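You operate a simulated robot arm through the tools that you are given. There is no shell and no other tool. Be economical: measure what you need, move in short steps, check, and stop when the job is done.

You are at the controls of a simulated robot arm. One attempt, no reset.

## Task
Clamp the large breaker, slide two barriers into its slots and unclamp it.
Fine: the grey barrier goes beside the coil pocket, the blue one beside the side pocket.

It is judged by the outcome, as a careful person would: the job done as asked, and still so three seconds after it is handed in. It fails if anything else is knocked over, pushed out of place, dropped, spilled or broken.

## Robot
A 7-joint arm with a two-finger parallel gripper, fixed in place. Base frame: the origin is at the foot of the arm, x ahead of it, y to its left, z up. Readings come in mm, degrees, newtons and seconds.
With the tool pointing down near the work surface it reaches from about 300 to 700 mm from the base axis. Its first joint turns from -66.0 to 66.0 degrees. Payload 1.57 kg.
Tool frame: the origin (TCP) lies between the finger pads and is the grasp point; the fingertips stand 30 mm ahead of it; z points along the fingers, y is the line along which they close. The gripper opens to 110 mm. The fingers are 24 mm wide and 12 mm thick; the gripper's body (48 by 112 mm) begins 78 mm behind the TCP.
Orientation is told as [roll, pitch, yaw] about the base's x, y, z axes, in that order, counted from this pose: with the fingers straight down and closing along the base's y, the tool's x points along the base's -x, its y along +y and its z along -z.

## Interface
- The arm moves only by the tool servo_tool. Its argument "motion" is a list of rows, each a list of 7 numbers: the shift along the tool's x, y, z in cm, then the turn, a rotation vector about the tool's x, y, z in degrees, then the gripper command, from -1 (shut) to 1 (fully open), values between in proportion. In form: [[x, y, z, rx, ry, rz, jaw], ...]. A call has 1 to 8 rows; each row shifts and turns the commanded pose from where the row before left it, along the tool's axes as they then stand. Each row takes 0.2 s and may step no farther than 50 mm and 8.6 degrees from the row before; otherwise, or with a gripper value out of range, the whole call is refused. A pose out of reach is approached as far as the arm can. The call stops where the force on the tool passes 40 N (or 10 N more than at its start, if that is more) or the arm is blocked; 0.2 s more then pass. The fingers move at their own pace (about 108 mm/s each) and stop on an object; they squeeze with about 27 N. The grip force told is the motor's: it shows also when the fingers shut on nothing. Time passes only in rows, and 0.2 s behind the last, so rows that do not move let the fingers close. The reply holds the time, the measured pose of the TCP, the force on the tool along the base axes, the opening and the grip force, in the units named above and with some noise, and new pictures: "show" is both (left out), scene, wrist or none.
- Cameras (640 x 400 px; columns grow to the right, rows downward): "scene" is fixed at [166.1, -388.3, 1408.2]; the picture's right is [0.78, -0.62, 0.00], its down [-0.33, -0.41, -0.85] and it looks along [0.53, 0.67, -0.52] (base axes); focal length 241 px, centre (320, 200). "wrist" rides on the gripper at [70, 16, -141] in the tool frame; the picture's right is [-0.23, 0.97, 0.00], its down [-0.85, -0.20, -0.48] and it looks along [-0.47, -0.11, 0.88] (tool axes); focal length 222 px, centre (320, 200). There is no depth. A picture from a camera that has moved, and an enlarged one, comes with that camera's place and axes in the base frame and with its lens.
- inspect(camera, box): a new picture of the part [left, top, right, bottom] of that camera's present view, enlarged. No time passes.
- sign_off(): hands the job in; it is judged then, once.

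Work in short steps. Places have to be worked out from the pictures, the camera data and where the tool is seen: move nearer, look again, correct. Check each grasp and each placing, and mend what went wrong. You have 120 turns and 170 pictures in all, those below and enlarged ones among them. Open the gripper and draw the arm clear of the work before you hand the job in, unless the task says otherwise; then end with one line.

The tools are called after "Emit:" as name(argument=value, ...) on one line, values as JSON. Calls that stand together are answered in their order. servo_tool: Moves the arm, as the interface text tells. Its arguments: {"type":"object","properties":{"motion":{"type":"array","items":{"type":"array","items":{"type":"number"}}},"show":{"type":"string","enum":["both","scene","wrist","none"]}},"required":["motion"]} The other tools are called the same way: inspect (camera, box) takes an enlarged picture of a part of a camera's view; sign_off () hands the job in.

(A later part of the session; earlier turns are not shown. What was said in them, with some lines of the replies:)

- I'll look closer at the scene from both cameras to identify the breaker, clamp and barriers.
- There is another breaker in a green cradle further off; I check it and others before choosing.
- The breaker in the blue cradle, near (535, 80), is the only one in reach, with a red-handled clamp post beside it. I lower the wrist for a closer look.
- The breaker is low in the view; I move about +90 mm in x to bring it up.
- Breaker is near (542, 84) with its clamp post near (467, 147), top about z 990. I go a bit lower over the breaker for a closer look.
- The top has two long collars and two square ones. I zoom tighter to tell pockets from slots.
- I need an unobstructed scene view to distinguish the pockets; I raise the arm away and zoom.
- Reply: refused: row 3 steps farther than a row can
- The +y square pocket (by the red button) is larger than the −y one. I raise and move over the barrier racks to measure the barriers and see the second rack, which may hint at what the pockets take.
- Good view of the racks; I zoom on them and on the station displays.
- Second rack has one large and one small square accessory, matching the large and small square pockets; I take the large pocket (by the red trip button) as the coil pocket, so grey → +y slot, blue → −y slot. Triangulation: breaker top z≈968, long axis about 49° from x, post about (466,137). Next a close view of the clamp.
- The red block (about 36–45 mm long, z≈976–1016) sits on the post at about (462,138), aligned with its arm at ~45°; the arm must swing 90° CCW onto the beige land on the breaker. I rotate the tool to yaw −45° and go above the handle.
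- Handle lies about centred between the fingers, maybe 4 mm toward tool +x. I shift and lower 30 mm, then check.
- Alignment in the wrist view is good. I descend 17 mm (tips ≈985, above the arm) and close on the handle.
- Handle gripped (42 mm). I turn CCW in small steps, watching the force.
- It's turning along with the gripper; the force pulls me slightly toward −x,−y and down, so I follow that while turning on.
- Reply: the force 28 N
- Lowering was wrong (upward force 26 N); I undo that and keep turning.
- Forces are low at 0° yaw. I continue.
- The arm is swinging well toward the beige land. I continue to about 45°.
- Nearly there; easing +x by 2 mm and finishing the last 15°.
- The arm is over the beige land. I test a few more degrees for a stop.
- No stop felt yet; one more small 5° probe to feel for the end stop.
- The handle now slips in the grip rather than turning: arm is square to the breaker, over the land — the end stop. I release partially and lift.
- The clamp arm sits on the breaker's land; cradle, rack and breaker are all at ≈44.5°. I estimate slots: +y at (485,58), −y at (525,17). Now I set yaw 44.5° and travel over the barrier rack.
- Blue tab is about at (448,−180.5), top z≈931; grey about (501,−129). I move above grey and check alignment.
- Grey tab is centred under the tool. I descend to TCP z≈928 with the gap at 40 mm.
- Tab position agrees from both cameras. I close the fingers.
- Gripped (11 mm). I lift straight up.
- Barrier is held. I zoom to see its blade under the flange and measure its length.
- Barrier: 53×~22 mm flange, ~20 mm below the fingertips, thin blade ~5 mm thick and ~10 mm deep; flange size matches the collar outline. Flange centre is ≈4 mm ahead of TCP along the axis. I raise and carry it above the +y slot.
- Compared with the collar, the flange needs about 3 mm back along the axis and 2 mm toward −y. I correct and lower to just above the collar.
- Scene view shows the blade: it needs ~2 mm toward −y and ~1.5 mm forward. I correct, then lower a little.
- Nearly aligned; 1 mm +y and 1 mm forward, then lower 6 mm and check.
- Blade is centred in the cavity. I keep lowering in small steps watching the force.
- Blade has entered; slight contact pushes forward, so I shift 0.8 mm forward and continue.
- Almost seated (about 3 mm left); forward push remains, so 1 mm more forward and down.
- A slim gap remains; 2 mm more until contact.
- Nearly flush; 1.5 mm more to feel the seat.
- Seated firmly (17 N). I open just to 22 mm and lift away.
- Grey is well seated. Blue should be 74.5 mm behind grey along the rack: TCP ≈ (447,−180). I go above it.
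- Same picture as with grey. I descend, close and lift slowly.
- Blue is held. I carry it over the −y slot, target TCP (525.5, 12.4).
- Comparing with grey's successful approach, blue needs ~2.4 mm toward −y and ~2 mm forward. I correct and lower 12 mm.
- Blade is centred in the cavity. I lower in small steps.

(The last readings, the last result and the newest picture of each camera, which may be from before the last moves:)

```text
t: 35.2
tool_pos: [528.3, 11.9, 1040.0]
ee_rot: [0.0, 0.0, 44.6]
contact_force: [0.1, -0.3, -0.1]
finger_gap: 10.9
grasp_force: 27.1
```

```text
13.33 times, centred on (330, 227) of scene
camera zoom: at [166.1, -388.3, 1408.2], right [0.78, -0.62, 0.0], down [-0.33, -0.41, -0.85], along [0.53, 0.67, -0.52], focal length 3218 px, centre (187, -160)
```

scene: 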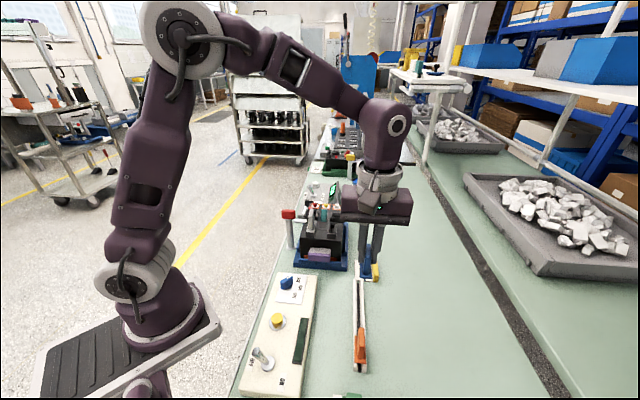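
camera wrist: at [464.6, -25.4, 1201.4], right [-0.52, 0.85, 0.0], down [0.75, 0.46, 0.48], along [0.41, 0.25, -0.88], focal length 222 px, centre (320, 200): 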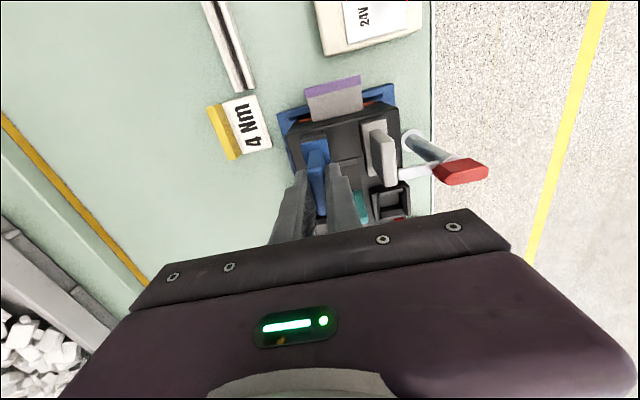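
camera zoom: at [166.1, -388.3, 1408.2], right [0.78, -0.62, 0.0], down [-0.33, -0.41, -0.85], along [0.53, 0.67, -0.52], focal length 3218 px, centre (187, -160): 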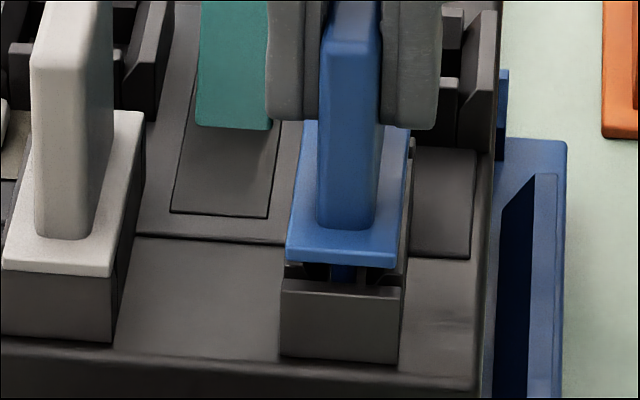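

No contact force; blade inside. I continue down.

Emit:
servo_tool(motion=[[0, 0, 0.3, 0, 0, 0, -1], [0, 0, 0.3, 0, 0, 0, -1]], show="none")

Emit:
inspect(camera="scene", box=[315, 212, 345, 242])

```text
t: 35.8
tool_pos: [527.2, 12.0, 1034.9]
ee_rot: [0.0, 0.1, 44.6]
contact_force: [0.0, -0.2, -0.5]
finger_gap: 10.7
grasp_force: 26.8
```

```text
13.33 times, centred on (330, 227) of scene
camera zoom: at [166.1, -388.3, 1408.2], right [0.78, -0.62, 0.0], down [-0.33, -0.41, -0.85], along [0.53, 0.67, -0.52], focal length 3218 px, centre (187, -160)
```

zoom: 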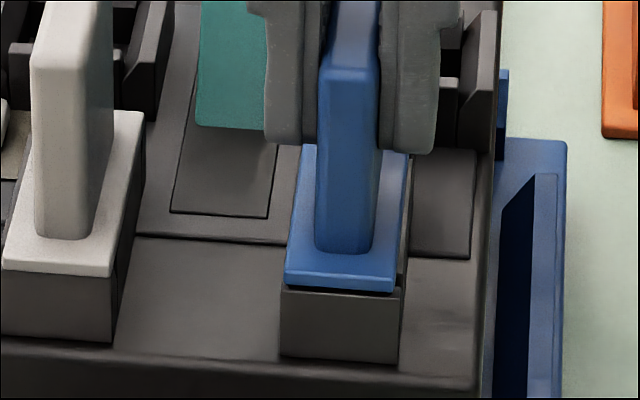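

Close to seated; the last 3 mm slowly.

Emit:
servo_tool(motion=[[0, 0, 0.2, 0, 0, 0, -1], [0, 0, 0.15, 0, 0, 0, -1]], show="none")

Emit:
inspect(camera="scene", box=[315, 212, 345, 242])

```text
t: 36.4
tool_pos: [528.0, 12.8, 1031.3]
ee_rot: [-0.2, -0.1, 44.7]
contact_force: [-4.0, 0.0, 22.4]
finger_gap: 10.9
grasp_force: 26.8
```

```text
13.33 times, centred on (330, 227) of scene
camera zoom: at [165.6, -388.3, 1408.2], right [0.78, -0.62, 0.0], down [-0.33, -0.41, -0.85], along [0.53, 0.67, -0.52], focal length 3218 px, centre (187, -160)
```

zoom: 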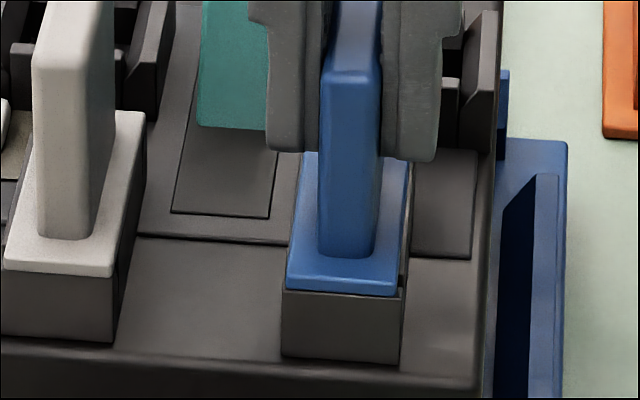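

Seated (22 N, same height as grey). I release and lift.

Emit:
servo_tool(motion=[[0, 0, -0.15, 0, 0, 0, -0.6], [0, 0, 0, 0, 0, 0, -0.6], [0, 0, -2, 0, 0, 0, -0.6], [0, 0, -4, 0, 0, 0, -0.6], [0, 0, -4, 0, 0, 0, -0.6]], show="wrist")

Emit:
inspect(camera="scene", box=[280, 190, 360, 260])

Emit:
inspect(camera="wrist", box=[240, 60, 440, 220])

```text
t: 37.6
tool_pos: [528.3, 11.4, 1131.6]
ee_rot: [0.0, 0.1, 44.6]
contact_force: [0.4, 0.8, -0.7]
finger_gap: 22.1
grasp_force: 0.0
camera wrist: at [467.9, -25.4, 1274.0], right [-0.52, 0.85, 0.0], down [0.75, 0.46, 0.48], along [0.41, 0.25, -0.88], focal length 222 px, centre (320, 200)
```

wrist: 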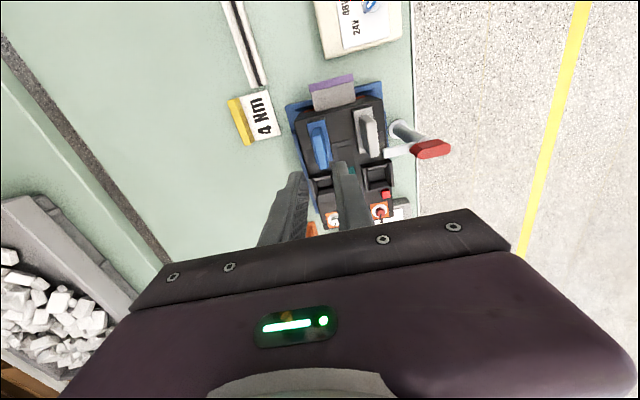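

```text
5.71 times, centred on (320, 225) of scene
camera zoom: at [166.1, -388.3, 1408.2], right [0.78, -0.62, 0.0], down [-0.33, -0.41, -0.85], along [0.53, 0.67, -0.52], focal length 1379 px, centre (320, 57)
```

zoom: 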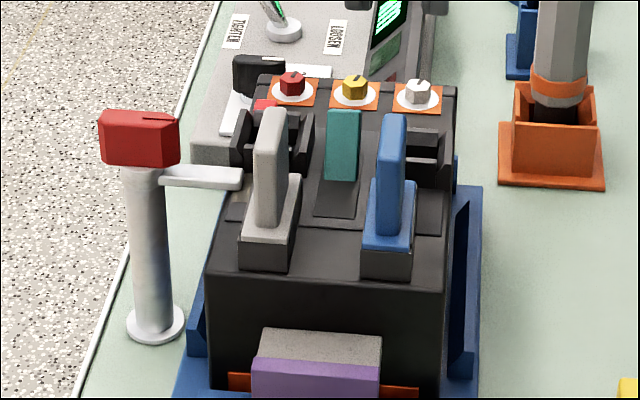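

```text
2.50 times, centred on (340, 140) of wrist
camera zoom: at [467.9, -25.4, 1274.0], right [-0.52, 0.85, 0.0], down [0.75, 0.46, 0.48], along [0.41, 0.25, -0.88], focal length 555 px, centre (270, 350)
```

zoom: 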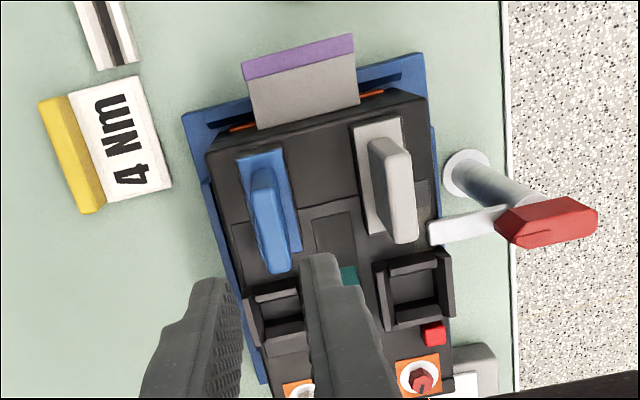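

Both barriers are seated. Now unclamp: I go over the red handle at yaw 44.6° with a 70 mm gap.

Emit:
servo_tool(motion=[[-1.3, 4.53, 0, 0, 0, 0, -0.6], [-1.3, 4.53, 0, 0, 0, 0, 0.2], [-1.28, 4.54, 0, 0, 0, 0, 0.2], [0, 0, 4, 0, 0, 0, 0.2], [0, 0, 3.5, 0, 0, 0, 0.2]], show="wrist")

Emit:
inspect(camera="wrist", box=[200, 80, 420, 240])

Emit:
inspect(camera="scene", box=[260, 180, 340, 250])

```text
t: 38.8
tool_pos: [461.0, 137.0, 1056.7]
ee_rot: [0.0, 0.0, 44.6]
contact_force: [-0.1, 1.1, -0.5]
finger_gap: 66.0
grasp_force: 0.0
camera wrist: at [400.1, 98.5, 1198.2], right [-0.52, 0.85, 0.0], down [0.75, 0.46, 0.48], along [0.41, 0.25, -0.88], focal length 222 px, centre (320, 200)
```

wrist: 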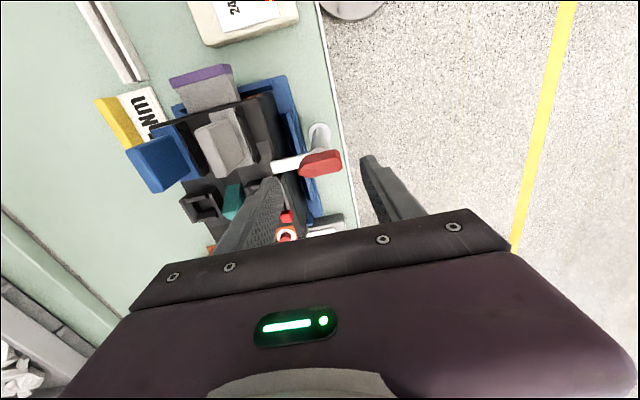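

```text
2.50 times, centred on (310, 160) of wrist
camera zoom: at [400.1, 98.5, 1198.2], right [-0.52, 0.85, 0.0], down [0.75, 0.46, 0.48], along [0.41, 0.25, -0.88], focal length 555 px, centre (345, 300)
```

zoom: 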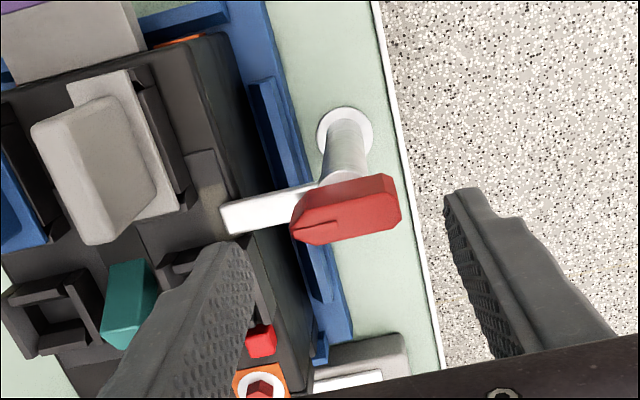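

```text
5.71 times, centred on (300, 215) of scene
camera zoom: at [166.1, -388.3, 1408.2], right [0.78, -0.62, 0.0], down [-0.33, -0.41, -0.85], along [0.53, 0.67, -0.52], focal length 1379 px, centre (434, 114)
```

zoom: 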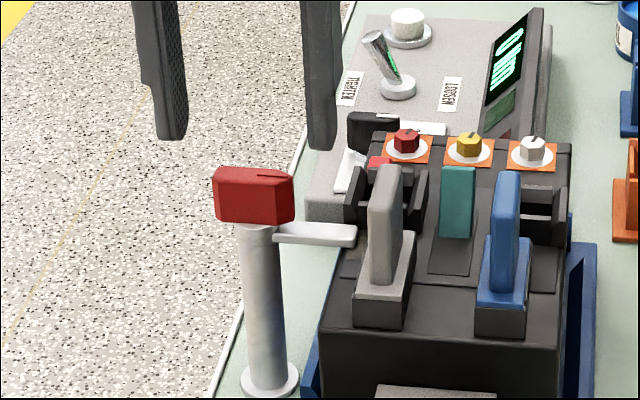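

Aligned with the handle. I descend and close.

Emit:
servo_tool(motion=[[0, 0, 2.2, 0, 0, 0, 0.2], [0, 0, 2.1, 0, 0, 0, 0.2], [0, 0, 0, 0, 0, 0, -1], [0, 0, 0, 0, 0, 0, -1], [0, 0, 0, 0, 0, 0, -1]], show="wrist")

```text
t: 40.0
tool_pos: [461.2, 135.9, 1013.5]
ee_rot: [0.0, -0.1, 44.6]
contact_force: [1.6, -4.5, 0.1]
finger_gap: 41.9
grasp_force: 44.7
camera wrist: at [400.4, 98.4, 1155.8], right [-0.52, 0.85, 0.0], down [0.75, 0.46, 0.48], along [0.41, 0.25, -0.88], focal length 222 px, centre (320, 200)
```

wrist: 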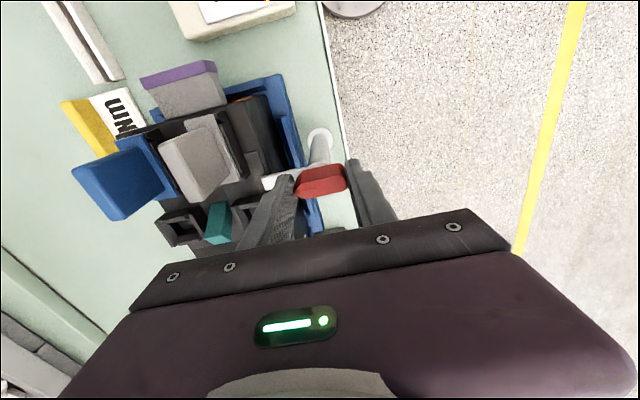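

Gripped; I turn clockwise back, in steps.

Emit:
servo_tool(motion=[[0, 0, 0, 0, 0, 7.5, -1], [0, 0, 0, 0, 0, 7.5, -1]], show="none")

Emit:
inspect(camera="scene", box=[260, 180, 340, 250])

```text
t: 40.6
tool_pos: [460.3, 136.0, 1014.4]
ee_rot: [0.1, -0.1, 29.5]
contact_force: [5.6, -4.8, -1.9]
finger_gap: 41.7
grasp_force: 45.1
```

```text
5.71 times, centred on (300, 215) of scene
camera zoom: at [166.3, -388.4, 1408.1], right [0.78, -0.62, 0.0], down [-0.33, -0.41, -0.85], along [0.53, 0.67, -0.52], focal length 1379 px, centre (434, 114)
```

zoom: 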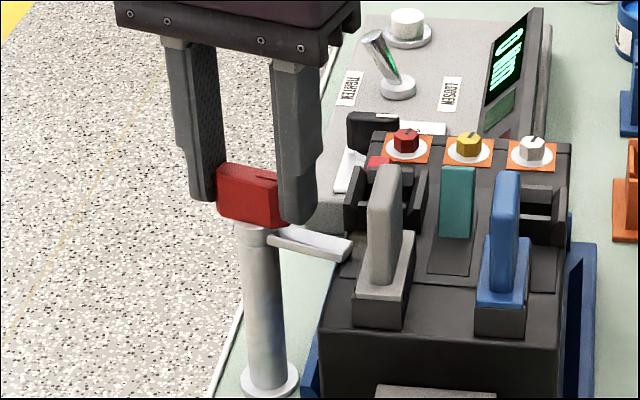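

Arm follows. I continue with low forces.

Emit:
servo_tool(motion=[[0, -0.1, 0, 0, 0, 7.5, -1], [0, 0, 0, 0, 0, 7.5, -1]], show="none")

Emit:
servo_tool(motion=[[0, 0, 0, 0, 0, 7.5, -1], [0, 0, 0, 0, 0, 7.5, -1]], show="none")

```text
t: 41.2
tool_pos: [460.8, 136.5, 1015.1]
ee_rot: [0.0, 0.0, 14.5]
contact_force: [2.4, 4.1, -8.8]
finger_gap: 41.7
grasp_force: 45.1
```

```text
t: 41.8
tool_pos: [461.8, 136.6, 1014.4]
ee_rot: [-0.1, -0.1, -0.5]
contact_force: [3.6, 10.0, -16.9]
finger_gap: 41.9
grasp_force: 44.9
```

Downward/+y pull growing; I ease 1 mm +y and 0.5 mm down and go on.

Emit:
servo_tool(motion=[[0, 0.1, 0.05, 0, 0, 7.5, -1], [0, 0, 0, 0, 0, 7.5, -1]], show="none")

Emit:
inspect(camera="scene", box=[260, 180, 340, 250])

```text
t: 42.4
tool_pos: [461.0, 136.8, 1013.9]
ee_rot: [0.0, 0.1, -15.6]
contact_force: [6.0, 4.7, 0.4]
finger_gap: 41.9
grasp_force: 45.0
```

```text
5.71 times, centred on (300, 215) of scene
camera zoom: at [166.3, -388.1, 1408.2], right [0.78, -0.62, 0.0], down [-0.33, -0.41, -0.85], along [0.53, 0.67, -0.52], focal length 1379 px, centre (434, 114)
```

zoom: 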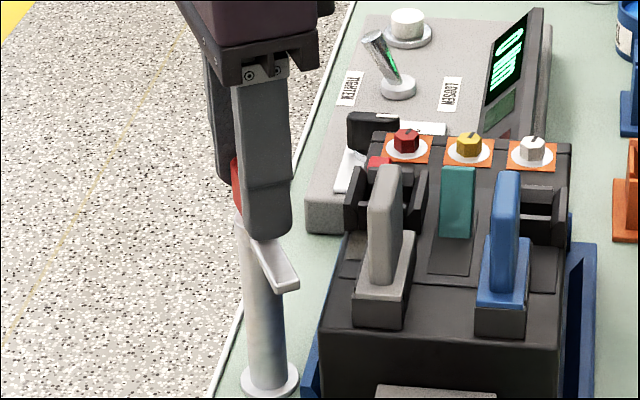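

Arm is clear of the breaker; I continue to the original parallel position.

Emit:
servo_tool(motion=[[0, 0.05, 0, 0, 0, 7.5, -1], [0, 0, 0, 0, 0, 7.5, -1]], show="none")

Emit:
servo_tool(motion=[[0, 0, 0, 0, 0, 7.5, -1], [0, 0, 0, 0, 0, 7.5, -1]], show="none")

Emit:
inspect(camera="scene", box=[260, 180, 340, 250])

Emit:
inspect(camera="wrist", box=[200, 80, 420, 240])

```text
t: 43.0
tool_pos: [461.3, 137.2, 1014.1]
ee_rot: [0.1, 0.1, -30.6]
contact_force: [0.3, 0.4, 6.9]
finger_gap: 41.8
grasp_force: 45.0
```

```text
t: 43.6
tool_pos: [460.7, 137.4, 1014.5]
ee_rot: [0.0, 0.0, -45.5]
contact_force: [1.8, -2.6, 6.4]
finger_gap: 42.0
grasp_force: 45.0
```

```text
5.71 times, centred on (300, 215) of scene
camera zoom: at [166.1, -388.4, 1408.1], right [0.78, -0.62, 0.0], down [-0.33, -0.41, -0.85], along [0.53, 0.67, -0.52], focal length 1379 px, centre (434, 114)
```

zoom: 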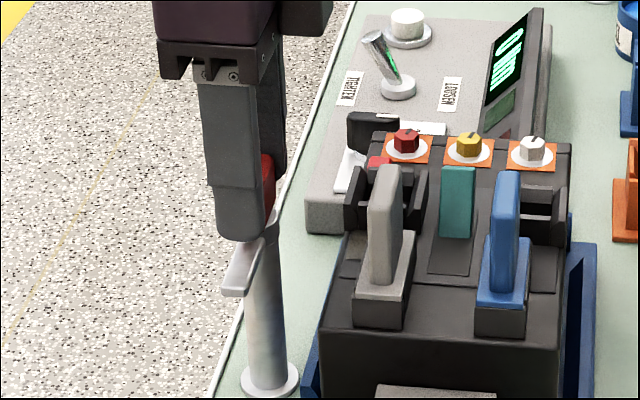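

```text
2.50 times, centred on (310, 160) of wrist
camera zoom: at [424.3, 197.8, 1155.9], right [0.85, 0.52, 0.0], down [0.46, -0.75, 0.48], along [0.25, -0.41, -0.88], focal length 555 px, centre (345, 300)
```

zoom: 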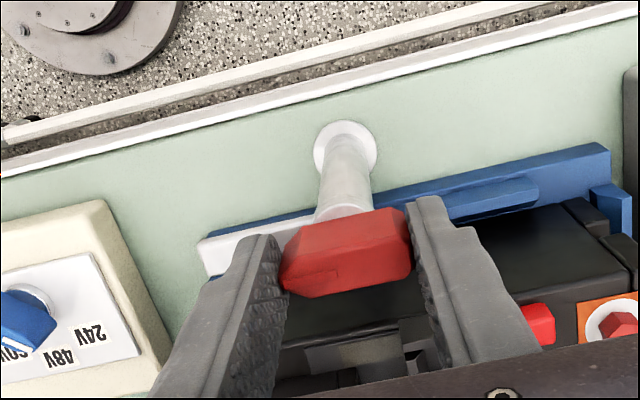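

The arm is back exactly at its original position. I release partially, lift, and draw away.

Emit:
servo_tool(motion=[[0, 0, 0, 0, 0, 0, 0.3], [0, 0, 0, 0, 0, 0, 0.3], [0, 0, -4, 0, 0, 0, 0.3], [0, 0, -5, 0, 0, 0, 0.3], [0, 0, -5, 0, 0, 0, 0.5], [0, 0, -5, 0, 0, 0, 1], [0, 0, -5, 0, 0, 0, 1]], show="both")

Emit:
inspect(camera="scene", box=[270, 180, 370, 270])

Emit:
inspect(camera="wrist", box=[200, 80, 420, 240])

```text
t: 45.2
tool_pos: [460.3, 137.3, 1254.7]
ee_rot: [0.0, 0.0, -45.5]
contact_force: [-0.1, 0.6, 0.4]
finger_gap: 109.8
grasp_force: 0.1
camera wrist: at [424.0, 198.8, 1396.0], right [0.85, 0.52, 0.0], down [0.46, -0.75, 0.48], along [0.25, -0.41, -0.88], focal length 222 px, centre (320, 200)
```

scene: 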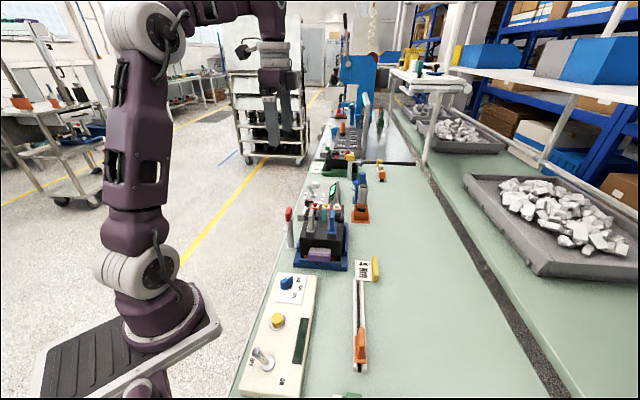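
wrist: 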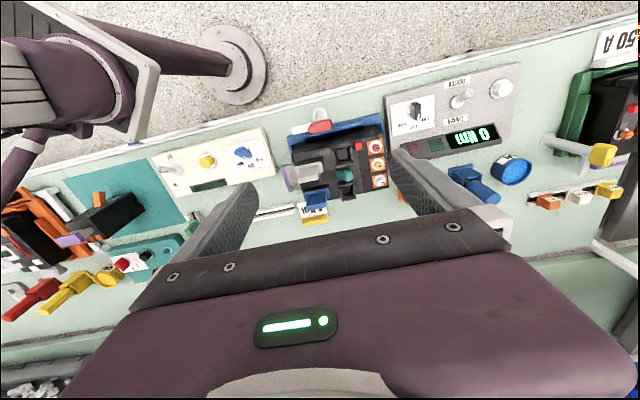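

```text
4.44 times, centred on (320, 225) of scene
camera zoom: at [166.1, -388.3, 1408.2], right [0.78, -0.62, 0.0], down [-0.33, -0.41, -0.85], along [0.53, 0.67, -0.52], focal length 1073 px, centre (320, 89)
```

zoom: 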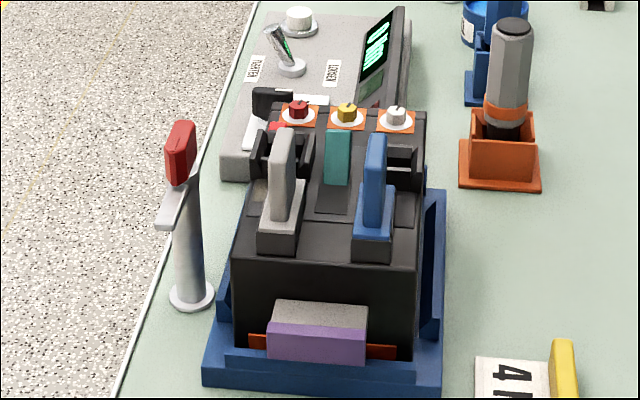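

```text
2.50 times, centred on (310, 160) of wrist
camera zoom: at [424.0, 198.8, 1396.0], right [0.85, 0.52, 0.0], down [0.46, -0.75, 0.48], along [0.25, -0.41, -0.88], focal length 555 px, centre (345, 300)
```

zoom: 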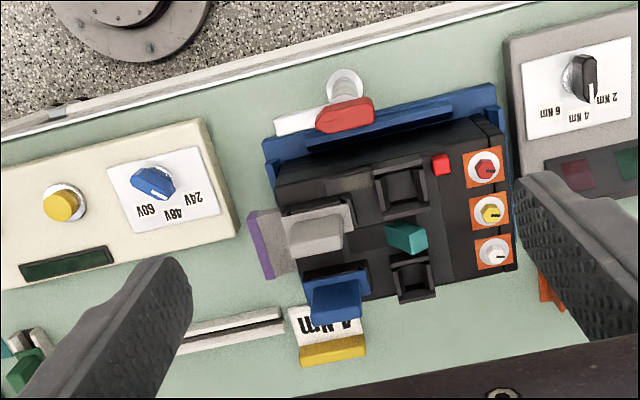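

All is in place and the arm is clear. Before handing in, I check the other breakers in view, which may hint at the pocket naming.

Emit:
inspect(camera="wrist", box=[0, 170, 210, 320])

Emit:
inspect(camera="wrist", box=[500, 20, 640, 230])

```text
2.67 times, centred on (105, 245) of wrist
camera zoom: at [424.0, 198.8, 1396.0], right [0.85, 0.52, 0.0], down [0.46, -0.75, 0.48], along [0.25, -0.41, -0.88], focal length 592 px, centre (893, 80)
```

zoom: 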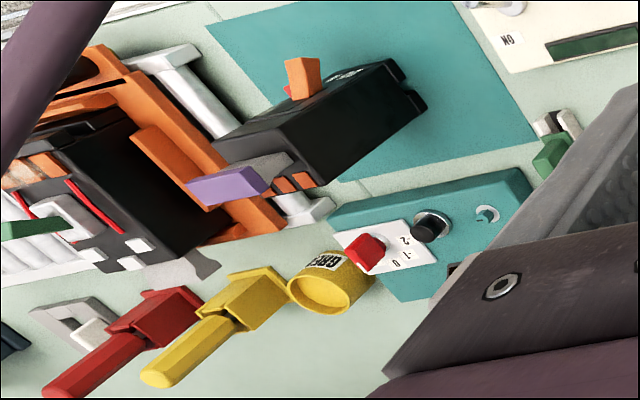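

```text
1.90 times, centred on (570, 125) of wrist
camera zoom: at [424.0, 198.8, 1396.0], right [0.85, 0.52, 0.0], down [0.46, -0.75, 0.48], along [0.25, -0.41, -0.88], focal length 423 px, centre (-156, 343)
```

zoom: 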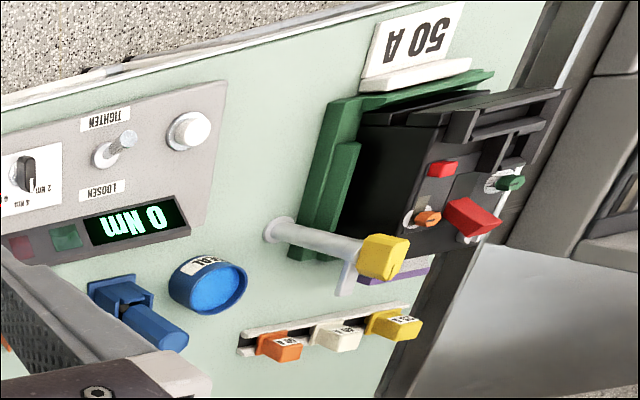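

Grey is in the slot beside the larger pocket by the trip button, blue beside the smaller pocket. The clamp is swung open, the gripper is open and clear, and nothing else has moved, so I hand it in.

Emit:
sign_off()

```text
The job is handed in.
```

I clamped the large breaker, seated the grey and blue barriers in its slots and unclamped it. The pockets carry no labels, so I took the larger one by the red trip button as the coil pocket (grey) and the smaller one as the side pocket (blue).
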